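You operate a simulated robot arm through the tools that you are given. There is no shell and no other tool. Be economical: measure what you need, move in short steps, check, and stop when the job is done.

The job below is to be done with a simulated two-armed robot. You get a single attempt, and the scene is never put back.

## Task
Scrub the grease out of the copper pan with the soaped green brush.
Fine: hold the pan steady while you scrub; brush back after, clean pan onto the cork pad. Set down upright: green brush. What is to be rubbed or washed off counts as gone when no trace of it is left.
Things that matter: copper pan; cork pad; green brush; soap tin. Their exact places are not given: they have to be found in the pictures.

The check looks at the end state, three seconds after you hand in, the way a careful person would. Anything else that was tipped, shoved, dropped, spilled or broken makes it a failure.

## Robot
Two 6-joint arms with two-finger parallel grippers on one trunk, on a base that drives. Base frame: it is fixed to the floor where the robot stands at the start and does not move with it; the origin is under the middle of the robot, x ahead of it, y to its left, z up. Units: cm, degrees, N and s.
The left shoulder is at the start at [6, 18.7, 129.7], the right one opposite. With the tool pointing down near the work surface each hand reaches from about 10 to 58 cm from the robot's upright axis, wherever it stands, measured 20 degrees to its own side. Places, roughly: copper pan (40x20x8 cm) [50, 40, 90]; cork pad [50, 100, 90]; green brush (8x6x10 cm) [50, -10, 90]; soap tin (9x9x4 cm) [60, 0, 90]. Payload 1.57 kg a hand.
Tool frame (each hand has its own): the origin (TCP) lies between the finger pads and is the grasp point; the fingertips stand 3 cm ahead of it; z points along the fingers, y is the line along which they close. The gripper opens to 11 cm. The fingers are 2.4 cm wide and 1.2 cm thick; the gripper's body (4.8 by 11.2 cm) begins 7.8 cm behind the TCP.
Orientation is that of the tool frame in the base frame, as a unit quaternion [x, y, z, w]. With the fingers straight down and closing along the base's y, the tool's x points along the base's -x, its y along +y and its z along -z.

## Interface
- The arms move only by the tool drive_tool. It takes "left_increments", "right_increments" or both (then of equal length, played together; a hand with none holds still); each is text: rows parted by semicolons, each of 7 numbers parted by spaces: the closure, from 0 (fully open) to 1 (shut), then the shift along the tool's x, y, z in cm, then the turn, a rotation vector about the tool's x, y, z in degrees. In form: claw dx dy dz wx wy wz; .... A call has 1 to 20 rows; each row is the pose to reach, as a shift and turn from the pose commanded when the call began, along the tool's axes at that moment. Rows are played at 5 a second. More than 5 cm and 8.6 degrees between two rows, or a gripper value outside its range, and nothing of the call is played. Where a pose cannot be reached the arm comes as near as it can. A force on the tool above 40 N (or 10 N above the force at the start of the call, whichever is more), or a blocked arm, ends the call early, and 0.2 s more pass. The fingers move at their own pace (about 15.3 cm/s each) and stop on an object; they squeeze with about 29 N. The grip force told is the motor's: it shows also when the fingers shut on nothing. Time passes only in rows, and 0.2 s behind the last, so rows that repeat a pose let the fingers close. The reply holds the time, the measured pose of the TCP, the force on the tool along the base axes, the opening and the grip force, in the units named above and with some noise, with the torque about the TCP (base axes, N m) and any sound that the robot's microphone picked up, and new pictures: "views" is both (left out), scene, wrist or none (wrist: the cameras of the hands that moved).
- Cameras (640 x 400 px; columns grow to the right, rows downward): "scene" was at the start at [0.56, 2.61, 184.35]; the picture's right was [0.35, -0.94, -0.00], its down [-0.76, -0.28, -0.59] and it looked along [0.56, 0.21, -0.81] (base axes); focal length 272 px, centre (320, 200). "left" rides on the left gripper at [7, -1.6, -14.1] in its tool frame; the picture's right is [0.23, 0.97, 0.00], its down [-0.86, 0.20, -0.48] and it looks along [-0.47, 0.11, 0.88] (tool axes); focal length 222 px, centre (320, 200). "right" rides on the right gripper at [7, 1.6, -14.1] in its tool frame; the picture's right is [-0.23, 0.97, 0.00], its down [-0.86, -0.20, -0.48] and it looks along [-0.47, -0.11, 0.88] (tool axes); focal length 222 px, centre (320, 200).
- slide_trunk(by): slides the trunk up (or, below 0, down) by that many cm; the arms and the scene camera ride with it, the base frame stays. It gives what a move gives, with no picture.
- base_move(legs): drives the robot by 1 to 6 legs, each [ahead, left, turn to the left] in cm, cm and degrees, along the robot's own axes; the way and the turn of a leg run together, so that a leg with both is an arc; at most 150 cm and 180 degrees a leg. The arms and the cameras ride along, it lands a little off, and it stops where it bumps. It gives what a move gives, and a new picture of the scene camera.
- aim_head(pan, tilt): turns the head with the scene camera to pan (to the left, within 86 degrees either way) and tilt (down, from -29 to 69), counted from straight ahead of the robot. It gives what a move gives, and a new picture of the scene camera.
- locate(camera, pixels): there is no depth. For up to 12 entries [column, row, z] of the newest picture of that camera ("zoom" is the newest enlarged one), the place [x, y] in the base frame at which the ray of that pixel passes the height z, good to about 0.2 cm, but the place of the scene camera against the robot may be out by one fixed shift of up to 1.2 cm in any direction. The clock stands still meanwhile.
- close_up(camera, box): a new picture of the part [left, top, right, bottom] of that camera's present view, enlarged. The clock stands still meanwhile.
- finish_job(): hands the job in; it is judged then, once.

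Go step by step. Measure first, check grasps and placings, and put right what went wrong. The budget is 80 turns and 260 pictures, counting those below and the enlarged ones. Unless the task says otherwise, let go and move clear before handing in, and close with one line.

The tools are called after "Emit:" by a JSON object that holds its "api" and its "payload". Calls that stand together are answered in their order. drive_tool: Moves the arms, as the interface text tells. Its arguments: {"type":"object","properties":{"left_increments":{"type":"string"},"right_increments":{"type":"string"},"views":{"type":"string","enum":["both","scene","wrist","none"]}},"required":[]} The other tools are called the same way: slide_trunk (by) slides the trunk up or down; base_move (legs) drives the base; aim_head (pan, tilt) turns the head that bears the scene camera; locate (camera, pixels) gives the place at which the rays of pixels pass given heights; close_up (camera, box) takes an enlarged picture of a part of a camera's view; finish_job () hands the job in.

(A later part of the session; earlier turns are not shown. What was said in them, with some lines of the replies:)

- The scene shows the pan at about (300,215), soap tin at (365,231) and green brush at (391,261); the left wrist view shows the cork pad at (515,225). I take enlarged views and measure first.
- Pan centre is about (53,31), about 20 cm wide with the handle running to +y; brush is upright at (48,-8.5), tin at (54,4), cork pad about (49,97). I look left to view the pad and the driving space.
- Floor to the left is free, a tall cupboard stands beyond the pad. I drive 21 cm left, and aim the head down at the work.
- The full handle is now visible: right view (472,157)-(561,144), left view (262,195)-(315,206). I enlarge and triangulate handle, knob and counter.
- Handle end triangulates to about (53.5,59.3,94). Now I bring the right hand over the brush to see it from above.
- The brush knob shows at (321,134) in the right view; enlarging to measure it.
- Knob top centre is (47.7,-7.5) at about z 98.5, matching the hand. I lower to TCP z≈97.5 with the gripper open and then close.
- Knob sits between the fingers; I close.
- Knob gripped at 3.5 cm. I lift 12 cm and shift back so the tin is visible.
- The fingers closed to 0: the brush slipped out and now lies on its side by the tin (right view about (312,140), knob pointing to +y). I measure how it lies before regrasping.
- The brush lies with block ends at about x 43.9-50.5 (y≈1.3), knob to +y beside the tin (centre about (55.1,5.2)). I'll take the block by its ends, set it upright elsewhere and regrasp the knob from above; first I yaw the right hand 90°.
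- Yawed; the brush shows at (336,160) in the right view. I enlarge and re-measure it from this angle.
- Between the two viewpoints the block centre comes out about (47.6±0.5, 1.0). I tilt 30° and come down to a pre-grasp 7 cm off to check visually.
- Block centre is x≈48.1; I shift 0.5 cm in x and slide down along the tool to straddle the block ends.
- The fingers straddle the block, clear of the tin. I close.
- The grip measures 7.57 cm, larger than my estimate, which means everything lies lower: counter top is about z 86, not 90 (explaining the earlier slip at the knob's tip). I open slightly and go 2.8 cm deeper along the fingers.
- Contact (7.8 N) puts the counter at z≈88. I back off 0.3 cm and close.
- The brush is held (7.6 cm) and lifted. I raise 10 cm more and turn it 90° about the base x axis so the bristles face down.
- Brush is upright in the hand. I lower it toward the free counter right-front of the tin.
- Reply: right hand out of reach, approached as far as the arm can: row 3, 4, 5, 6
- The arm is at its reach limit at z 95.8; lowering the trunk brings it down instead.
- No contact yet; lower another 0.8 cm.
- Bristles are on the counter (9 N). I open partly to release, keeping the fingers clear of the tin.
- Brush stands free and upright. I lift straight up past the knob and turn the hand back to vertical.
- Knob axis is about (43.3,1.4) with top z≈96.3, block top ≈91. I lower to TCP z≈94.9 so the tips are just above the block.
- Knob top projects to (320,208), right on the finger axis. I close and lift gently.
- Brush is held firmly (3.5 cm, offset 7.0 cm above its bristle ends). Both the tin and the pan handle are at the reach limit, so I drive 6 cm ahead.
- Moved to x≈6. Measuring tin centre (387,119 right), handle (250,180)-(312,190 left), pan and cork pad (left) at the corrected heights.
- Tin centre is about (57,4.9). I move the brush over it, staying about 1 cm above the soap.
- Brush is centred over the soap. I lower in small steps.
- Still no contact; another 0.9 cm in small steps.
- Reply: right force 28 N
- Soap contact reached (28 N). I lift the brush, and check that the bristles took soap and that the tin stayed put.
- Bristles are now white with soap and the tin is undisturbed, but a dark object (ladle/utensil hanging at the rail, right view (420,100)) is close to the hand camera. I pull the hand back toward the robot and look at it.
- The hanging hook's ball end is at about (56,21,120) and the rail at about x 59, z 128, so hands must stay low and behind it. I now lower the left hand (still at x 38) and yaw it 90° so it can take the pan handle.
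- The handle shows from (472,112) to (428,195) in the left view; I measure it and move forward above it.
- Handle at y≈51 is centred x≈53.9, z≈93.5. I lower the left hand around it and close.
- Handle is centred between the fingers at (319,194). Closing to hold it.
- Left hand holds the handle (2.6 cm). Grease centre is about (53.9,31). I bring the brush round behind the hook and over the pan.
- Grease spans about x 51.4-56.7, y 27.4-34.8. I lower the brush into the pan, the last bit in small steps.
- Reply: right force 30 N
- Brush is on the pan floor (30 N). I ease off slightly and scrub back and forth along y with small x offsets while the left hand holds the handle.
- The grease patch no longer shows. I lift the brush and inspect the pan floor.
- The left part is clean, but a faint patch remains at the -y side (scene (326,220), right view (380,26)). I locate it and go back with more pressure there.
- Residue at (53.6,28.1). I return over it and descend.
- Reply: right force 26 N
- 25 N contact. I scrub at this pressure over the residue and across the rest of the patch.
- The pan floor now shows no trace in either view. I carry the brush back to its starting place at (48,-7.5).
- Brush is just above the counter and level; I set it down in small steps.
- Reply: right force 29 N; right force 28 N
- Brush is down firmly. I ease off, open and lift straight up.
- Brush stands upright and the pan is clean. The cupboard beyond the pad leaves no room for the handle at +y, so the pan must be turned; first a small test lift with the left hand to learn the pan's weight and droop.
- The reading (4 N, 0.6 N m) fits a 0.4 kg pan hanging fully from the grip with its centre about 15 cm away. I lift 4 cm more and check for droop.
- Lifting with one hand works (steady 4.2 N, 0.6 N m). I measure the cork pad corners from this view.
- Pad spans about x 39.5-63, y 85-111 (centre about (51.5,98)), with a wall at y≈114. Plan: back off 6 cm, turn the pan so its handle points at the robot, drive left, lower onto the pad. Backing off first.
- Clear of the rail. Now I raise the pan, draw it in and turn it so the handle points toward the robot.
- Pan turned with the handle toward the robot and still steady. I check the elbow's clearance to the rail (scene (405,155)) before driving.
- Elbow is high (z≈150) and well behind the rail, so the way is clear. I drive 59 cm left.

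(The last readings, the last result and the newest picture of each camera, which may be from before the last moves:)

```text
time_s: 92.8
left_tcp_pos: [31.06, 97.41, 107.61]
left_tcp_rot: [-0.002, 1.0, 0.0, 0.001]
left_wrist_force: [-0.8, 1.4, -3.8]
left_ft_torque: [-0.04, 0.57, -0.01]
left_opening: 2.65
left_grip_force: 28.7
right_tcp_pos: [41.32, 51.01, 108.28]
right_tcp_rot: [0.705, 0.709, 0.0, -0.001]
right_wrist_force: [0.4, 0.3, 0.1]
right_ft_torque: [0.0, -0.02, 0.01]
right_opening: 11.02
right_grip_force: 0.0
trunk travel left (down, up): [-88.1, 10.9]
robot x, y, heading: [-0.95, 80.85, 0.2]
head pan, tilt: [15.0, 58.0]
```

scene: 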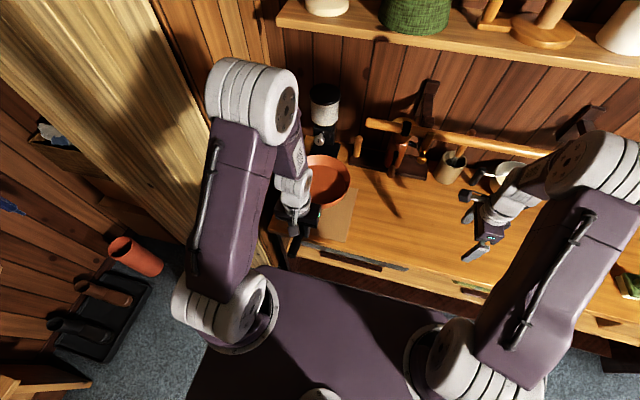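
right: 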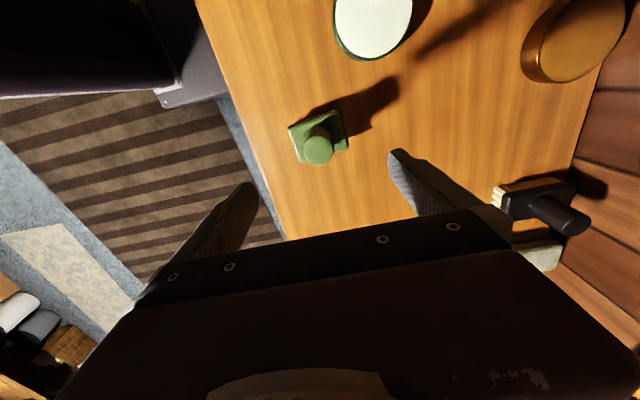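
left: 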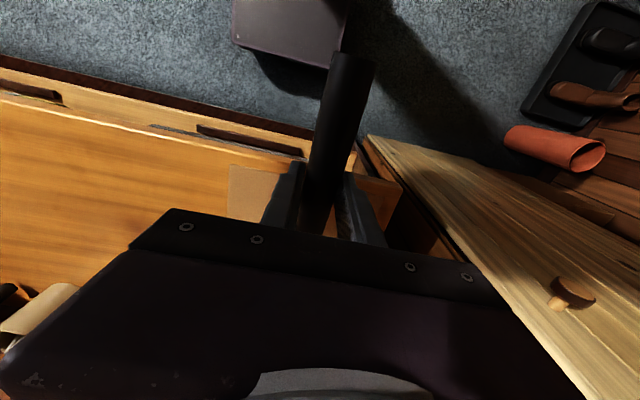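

Pan is now above the pad region (scene (328,180)); pad's near-right part shows below. I measure the pad corners from the left hand's camera and scene.

Emit:
{"api": "close_up", "payload": {"camera": "left", "box": [140, 110, 480, 270]}}

Emit:
{"api": "close_up", "payload": {"camera": "scene", "box": [250, 90, 400, 270]}}

Emit:
{"api": "locate", "payload": {"camera": "left", "pixels": [[231, 166, 88.5], [229, 218, 88.5], [283, 172, 88.5], [398, 183, 88.5], [357, 150, 88]]}}

Emit:
{"api": "locate", "payload": {"camera": "scene", "pixels": [[357, 188, 88.5], [346, 242, 88.5], [308, 240, 88.5], [328, 178, 106], [350, 178, 107], [328, 155, 107]]}}

```text
1.88 times, centred on (310, 190) of left
```

zoom: 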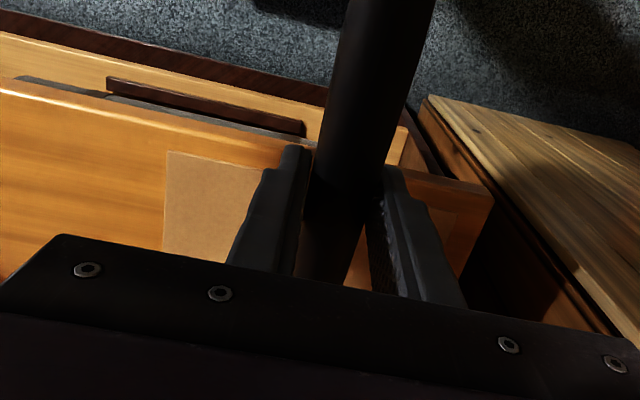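

```text
2.22 times, centred on (325, 180) of scene
```

zoom: 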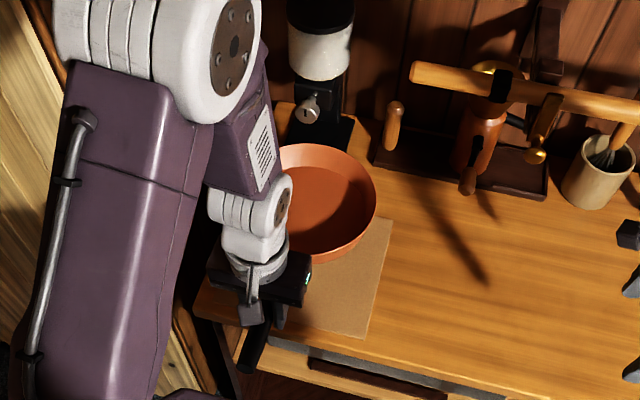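

```text
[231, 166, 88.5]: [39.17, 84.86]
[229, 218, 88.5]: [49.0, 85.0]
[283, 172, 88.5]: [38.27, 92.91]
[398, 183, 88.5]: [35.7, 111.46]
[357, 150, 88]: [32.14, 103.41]
```

```text
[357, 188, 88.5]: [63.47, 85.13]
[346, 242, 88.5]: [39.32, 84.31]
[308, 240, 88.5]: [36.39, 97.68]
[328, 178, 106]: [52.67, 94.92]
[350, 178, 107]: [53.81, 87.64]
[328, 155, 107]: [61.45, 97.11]
```

Pad is x 39.3-63.5, y from 85 to about 110; pan centre is now about (51,97). I check the grinder base's front edge before lowering.

Emit:
{"api": "locate", "payload": {"camera": "scene", "pixels": [[335, 158, 88], [338.5, 145, 88], [313, 158, 90], [319, 141, 98], [319, 141, 94]]}}

Emit:
{"api": "drive_tool", "payload": {"left_increments": "1 -0.1 0.2 2 0 0 0;1 -0.2 0.5 4 0 0 0;1 -0.3 0.5 6 0 0 0;1 -0.3 0.5 8 0 0 0;1 -0.3 0.5 8 0 0 0", "views": "none"}}

Emit:
{"api": "close_up", "payload": {"camera": "scene", "box": [270, 100, 390, 260]}}

```text
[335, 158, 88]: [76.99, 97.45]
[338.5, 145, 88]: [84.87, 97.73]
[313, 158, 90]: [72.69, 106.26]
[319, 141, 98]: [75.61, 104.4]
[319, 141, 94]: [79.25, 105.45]
```

```text
time_s: 94.0
left_tcp_pos: [31.33, 97.76, 99.57]
left_tcp_rot: [-0.002, 1.0, 0.0, 0.0]
left_wrist_force: [0.1, 1.1, -4.7]
left_ft_torque: [-0.03, 0.55, 0.01]
left_opening: 2.64
left_grip_force: 29.2
right_tcp_pos: [41.35, 51.1, 108.13]
right_tcp_rot: [0.705, 0.709, 0.0, 0.0]
right_wrist_force: [0.0, 0.0, 0.6]
right_ft_torque: [0.01, -0.03, 0.0]
right_opening: 10.99
right_grip_force: 0.0
trunk travel left (down, up): [-88.1, 10.9]
robot x, y, heading: [-1.14, 81.05, 0.5]
head pan, tilt: [15.0, 58.0]
```

```text
2.50 times, centred on (330, 180) of scene
```

zoom: 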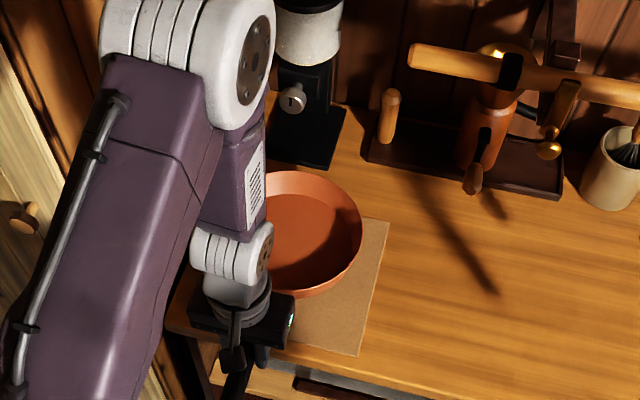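

Grinder stands clear (x≥73). I lower to just above the pad, then creep.

Emit:
{"api": "drive_tool", "payload": {"left_increments": "1 0 0 1.5 0 0 0;1 0 0 3 0 0 0;1 0 0 4 0 0 0;1 0 0 4 0 0 0", "views": "none"}}

Emit:
{"api": "drive_tool", "payload": {"left_increments": "1 0 0 0.3 0 0 0;1 0 0 0.6 0 0 0;1 0 0 0.9 0 0 0;1 0 0 0.9 0 0 0", "views": "none"}}

Emit:
{"api": "close_up", "payload": {"camera": "scene", "box": [270, 100, 390, 260]}}

```text
time_s: 95.0
left_tcp_pos: [31.55, 97.69, 95.71]
left_tcp_rot: [-0.003, 1.0, 0.0, 0.0]
left_wrist_force: [0.3, -0.4, -3.9]
left_ft_torque: [0.0, 0.59, 0.01]
left_opening: 2.64
left_grip_force: 29.3
right_tcp_pos: [41.43, 51.01, 108.22]
right_tcp_rot: [0.705, 0.709, -0.001, 0.0]
right_wrist_force: [-0.2, 0.7, 0.0]
right_ft_torque: [0.03, 0.02, 0.0]
right_opening: 11.03
right_grip_force: 0.0
trunk travel left (down, up): [-88.1, 10.9]
robot x, y, heading: [-1.29, 81.15, 0.5]
head pan, tilt: [15.0, 58.0]
```

```text
time_s: 96.0
left_tcp_pos: [31.39, 97.77, 94.75]
left_tcp_rot: [-0.003, 1.0, -0.001, 0.0]
left_wrist_force: [-0.4, 0.0, -4.3]
left_ft_torque: [-0.02, 0.55, 0.01]
left_opening: 2.65
left_grip_force: 28.5
right_tcp_pos: [41.45, 51.02, 108.15]
right_tcp_rot: [0.705, 0.709, 0.0, 0.0]
right_wrist_force: [-0.4, 0.0, -0.2]
right_ft_torque: [0.01, 0.0, 0.03]
right_opening: 11.01
right_grip_force: 0.1
trunk travel left (down, up): [-88.1, 10.9]
robot x, y, heading: [-0.99, 81.18, 0.1]
head pan, tilt: [15.0, 58.0]
```

```text
2.50 times, centred on (330, 180) of scene
```

zoom: 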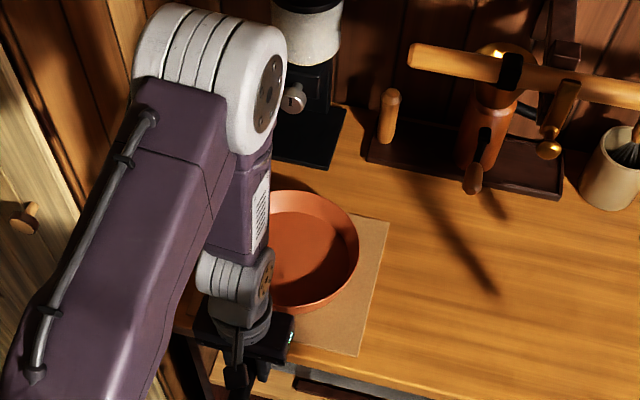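

Emit:
{"api": "drive_tool", "payload": {"left_increments": "1 0 0 0.3 0 0 0;1 0 0 0.6 0 0 0;1 0 0 0.6 0 0 0", "views": "none"}}

Emit:
{"api": "locate", "payload": {"camera": "scene", "pixels": [[345.3, 200, 94], [319, 176, 94], [323, 227, 94], [356, 190, 88.5], [343, 241, 88.5]]}}

Emit:
{"api": "close_up", "payload": {"camera": "scene", "box": [280, 160, 370, 260]}}

```text
time_s: 96.8
left_tcp_pos: [31.39, 97.73, 94.09]
left_tcp_rot: [-0.003, 1.0, 0.0, 0.001]
left_wrist_force: [-1.4, -0.6, -0.2]
left_ft_torque: [-0.02, -0.53, -0.04]
left_opening: 2.66
left_grip_force: 28.6
right_tcp_pos: [41.25, 51.05, 108.19]
right_tcp_rot: [0.705, 0.709, 0.0, -0.001]
right_wrist_force: [-1.0, -0.1, -0.3]
right_ft_torque: [0.01, 0.0, 0.0]
right_opening: 11.01
right_grip_force: 0.1
trunk travel left (down, up): [-88.1, 10.9]
robot x, y, heading: [-1.37, 81.36, 0.2]
head pan, tilt: [15.0, 58.0]
```

```text
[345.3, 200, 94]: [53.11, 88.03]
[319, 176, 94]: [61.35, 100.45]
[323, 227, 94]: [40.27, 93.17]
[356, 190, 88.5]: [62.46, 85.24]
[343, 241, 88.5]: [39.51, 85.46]
```

```text
4.00 times, centred on (325, 210) of scene
```

zoom: 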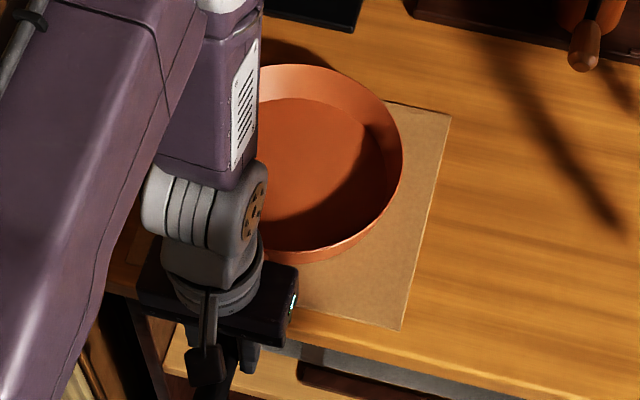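

Weight is off the hand and torque reversed: the pan rests on the pad (rim x≈40-61, y from 88). I ease up a touch and open slowly.

Emit:
{"api": "drive_tool", "payload": {"left_increments": "1 0 0 -0.15 0 0 0;0.9 0 0 -0.15 0 0 0;0.7 0 0 -0.15 0 0 0;0.5 0 0 -0.15 0 0 0;0.2 0 0 -0.15 0 0 0;0 0 0 -0.15 0 0 0;0 0 0 -0.15 0 0 0", "views": "wrist"}}

Emit:
{"api": "close_up", "payload": {"camera": "scene", "box": [280, 160, 370, 260]}}

```text
time_s: 98.4
left_tcp_pos: [31.53, 97.68, 94.25]
left_tcp_rot: [-0.002, 1.0, 0.001, 0.0]
left_wrist_force: [-0.3, 0.6, 0.2]
left_ft_torque: [-0.01, -0.01, 0.01]
left_opening: 11.01
left_grip_force: 0.0
right_tcp_pos: [41.23, 50.92, 108.11]
right_tcp_rot: [0.706, 0.709, 0.0, 0.0]
right_wrist_force: [-0.2, -0.5, -0.2]
right_ft_torque: [0.0, -0.05, -0.04]
right_opening: 10.99
right_grip_force: 0.1
trunk travel left (down, up): [-88.1, 10.9]
robot x, y, heading: [-0.78, 81.01, 0.2]
head pan, tilt: [15.0, 58.0]
```

left: 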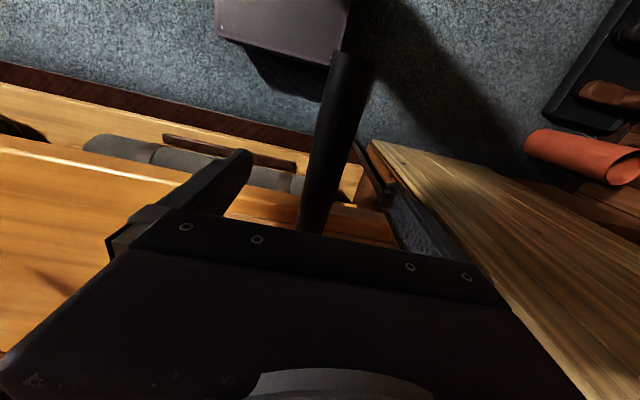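

```text
4.00 times, centred on (325, 210) of scene
```

zoom: 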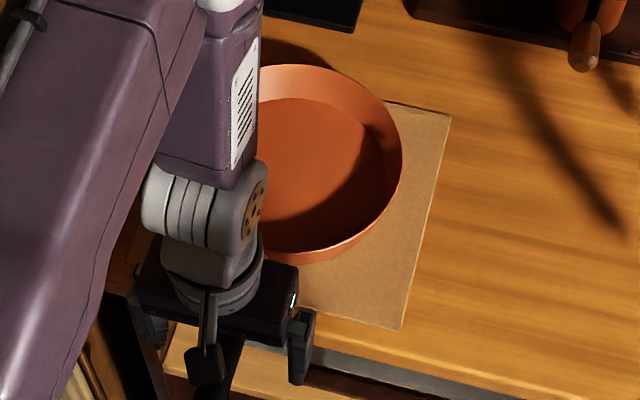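

Released; the pan did not move. I raise the left hand straight up clear of the handle and draw it back.

Emit:
{"api": "drive_tool", "payload": {"left_increments": "0 0 0 -3 0 0 0;0 0 0 -6.5 0 0 0;0 0 0 -10 0 0 0;0 0 0 -14 0 0 0;0 0 0 -17 0 0 0;0 0 0 -17 0 0 0", "views": "none"}}

Emit:
{"api": "base_move", "payload": {"legs": [[-25, -20, 0]]}}

Emit:
{"api": "aim_head", "payload": {"pan": 25, "tilt": 45}}

Emit:
{"api": "close_up", "payload": {"camera": "scene", "box": [180, 80, 460, 280]}}

```text
time_s: 99.8
left_tcp_pos: [31.38, 97.65, 111.3]
left_tcp_rot: [-0.003, 1.0, 0.0, 0.0]
left_wrist_force: [0.0, -0.1, -0.3]
left_ft_torque: [0.03, 0.02, -0.02]
left_opening: 11.0
left_grip_force: 0.0
right_tcp_pos: [41.29, 50.96, 108.15]
right_tcp_rot: [0.705, 0.71, -0.001, -0.001]
right_wrist_force: [-0.5, 0.3, -0.3]
right_ft_torque: [-0.02, 0.0, -0.03]
right_opening: 11.0
right_grip_force: 0.1
trunk travel left (down, up): [-88.1, 10.9]
robot x, y, heading: [-0.87, 81.17, 0.1]
head pan, tilt: [15.0, 58.0]
```

```text
time_s: 102.0
left_tcp_pos: [6.54, 77.21, 111.26]
left_tcp_rot: [0.0, 1.0, -0.001, -0.001]
left_wrist_force: [0.0, -0.6, 0.4]
left_ft_torque: [-0.01, 0.01, 0.02]
left_opening: 11.0
left_grip_force: 0.1
right_tcp_pos: [16.11, 30.72, 108.1]
right_tcp_rot: [0.707, 0.707, -0.001, 0.001]
right_wrist_force: [0.3, -0.2, 0.3]
right_ft_torque: [-0.01, 0.01, -0.04]
right_opening: 11.0
right_grip_force: 0.1
trunk travel left (down, up): [-88.1, 10.9]
robot x, y, heading: [-26.07, 61.17, 0.1]
head pan, tilt: [15.0, 58.0]
```

scene: 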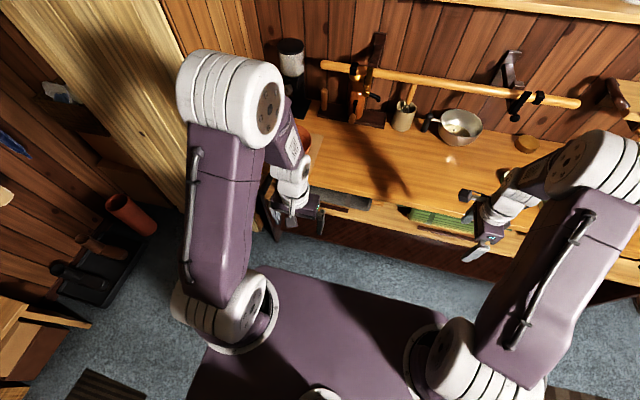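

```text
time_s: 102.7
left_tcp_pos: [6.44, 77.31, 111.29]
left_tcp_rot: [0.0, 1.0, -0.001, 0.002]
left_wrist_force: [-0.7, 0.3, 0.4]
left_ft_torque: [0.03, -0.02, 0.01]
left_opening: 11.01
left_grip_force: 0.0
right_tcp_pos: [15.95, 30.48, 108.11]
right_tcp_rot: [0.707, 0.707, 0.0, 0.0]
right_wrist_force: [-0.3, 0.3, 0.1]
right_ft_torque: [0.01, 0.0, 0.0]
right_opening: 11.02
right_grip_force: 0.2
trunk travel left (down, up): [-88.1, 10.9]
robot x, y, heading: [-25.96, 60.59, 0.1]
head pan, tilt: [25.0, 45.0]
```

scene: 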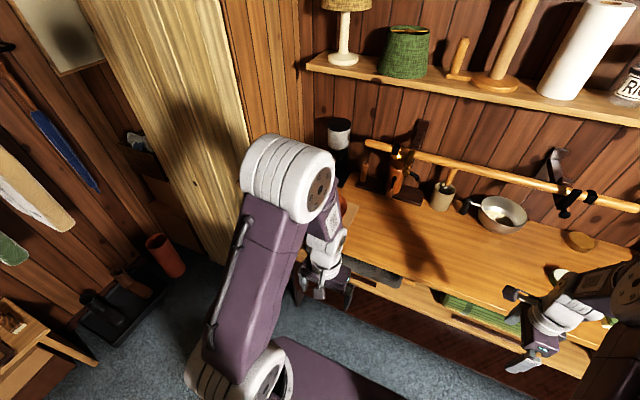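

```text
2.00 times, centred on (320, 180) of scene
```

zoom: 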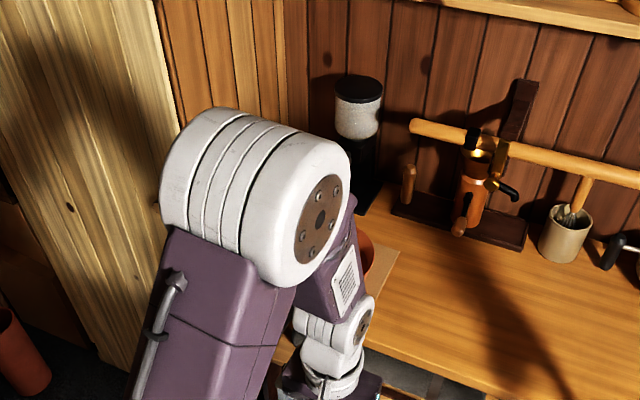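

The arm hides the pan; I turn the base 25° left to look at it from between the arms.

Emit:
{"api": "base_move", "payload": {"legs": [[0, 0, 25]]}}

Emit:
{"api": "aim_head", "payload": {"pan": 0, "tilt": 45}}

Emit:
{"api": "close_up", "payload": {"camera": "scene", "box": [250, 90, 450, 250]}}

```text
time_s: 104.4
left_tcp_pos: [-3.75, 89.53, 111.28]
left_tcp_rot: [-0.219, 0.976, 0.0, -0.001]
left_wrist_force: [0.2, 0.2, 0.0]
left_ft_torque: [-0.01, -0.03, -0.02]
left_opening: 10.99
left_grip_force: 0.0
right_tcp_pos: [25.04, 51.35, 108.13]
right_tcp_rot: [0.536, 0.844, 0.001, 0.0]
right_wrist_force: [0.5, 0.4, 0.6]
right_ft_torque: [0.01, 0.01, -0.01]
right_opening: 11.0
right_grip_force: 0.2
trunk travel left (down, up): [-88.1, 10.9]
robot x, y, heading: [-26.24, 60.63, 25.4]
head pan, tilt: [25.0, 45.0]
```

scene: 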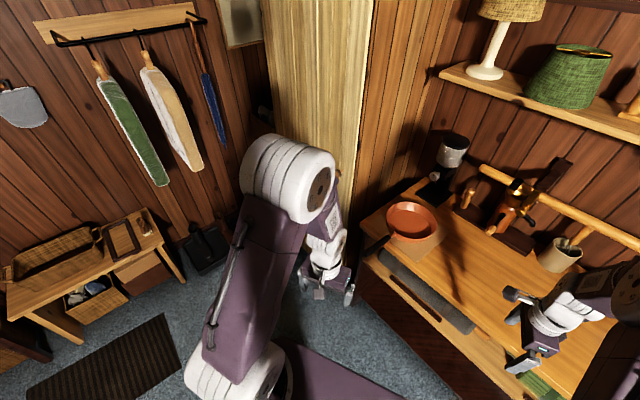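

```text
time_s: 105.3
left_tcp_pos: [-3.68, 89.43, 111.35]
left_tcp_rot: [-0.218, 0.976, 0.0, 0.0]
left_wrist_force: [0.2, 0.3, 1.1]
left_ft_torque: [0.01, 0.02, 0.03]
left_opening: 11.01
left_grip_force: 0.0
right_tcp_pos: [24.99, 51.42, 108.14]
right_tcp_rot: [0.536, 0.844, 0.0, -0.001]
right_wrist_force: [0.3, 0.1, -0.4]
right_ft_torque: [-0.01, 0.02, -0.03]
right_opening: 10.99
right_grip_force: 0.2
trunk travel left (down, up): [-88.1, 10.9]
robot x, y, heading: [-26.33, 60.9, 25.4]
head pan, tilt: [0.0, 45.0]
```

scene: 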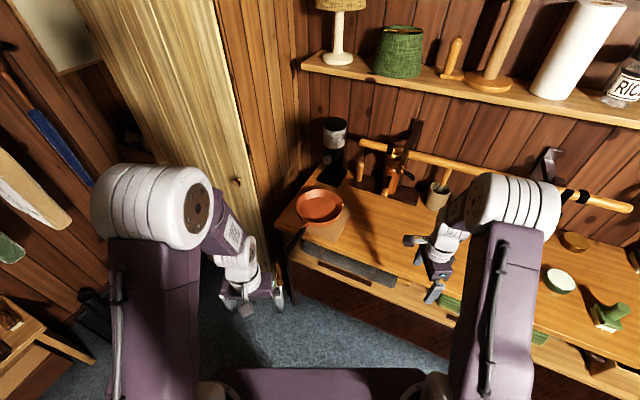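

```text
2.50 times, centred on (350, 170) of scene
```

zoom: 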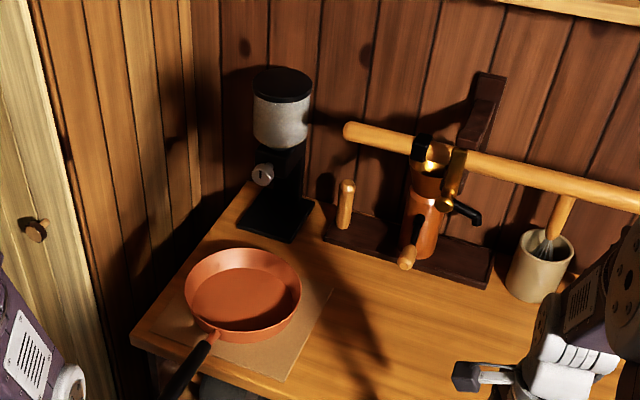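

The pan sits on the cork pad with its handle toward the room. A last close look at the pan interior and at the brush and tin.

Emit:
{"api": "close_up", "payload": {"camera": "scene", "box": [275, 175, 365, 245]}}

Emit:
{"api": "close_up", "payload": {"camera": "scene", "box": [530, 215, 640, 345]}}

```text
5.71 times, centred on (320, 210) of scene
```

zoom: 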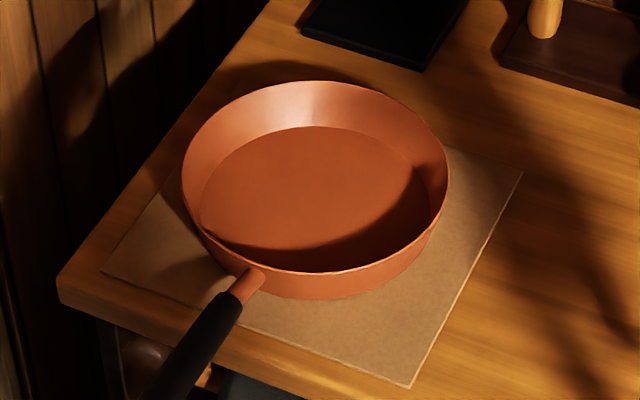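

```text
3.08 times, centred on (585, 280) of scene
```

zoom: 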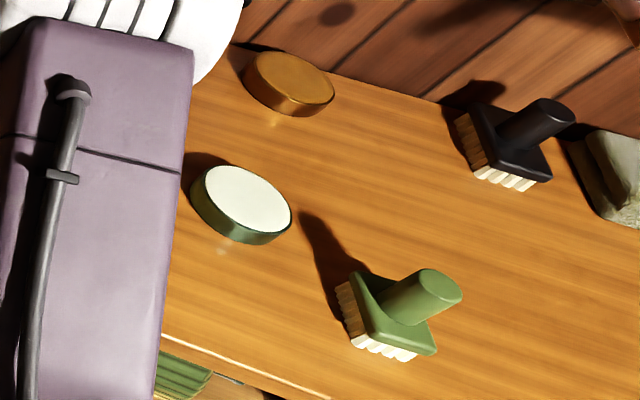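

The pan floor is spotless in good light and the pan rests fully on the cork pad. The brush stands upright at its place and the tin is undisturbed, so I hand in.

Emit:
{"api": "finish_job", "payload": {}}

```text
The job is handed in.
```

The job is handed in. The pan was scrubbed clean while the left hand held its handle, and it now sits on the cork pad. The green brush is back at its place, upright. It did slip out of the gripper once, before the scrubbing, and fell on its side; in the pictures it had not tipped or shifted anything else.
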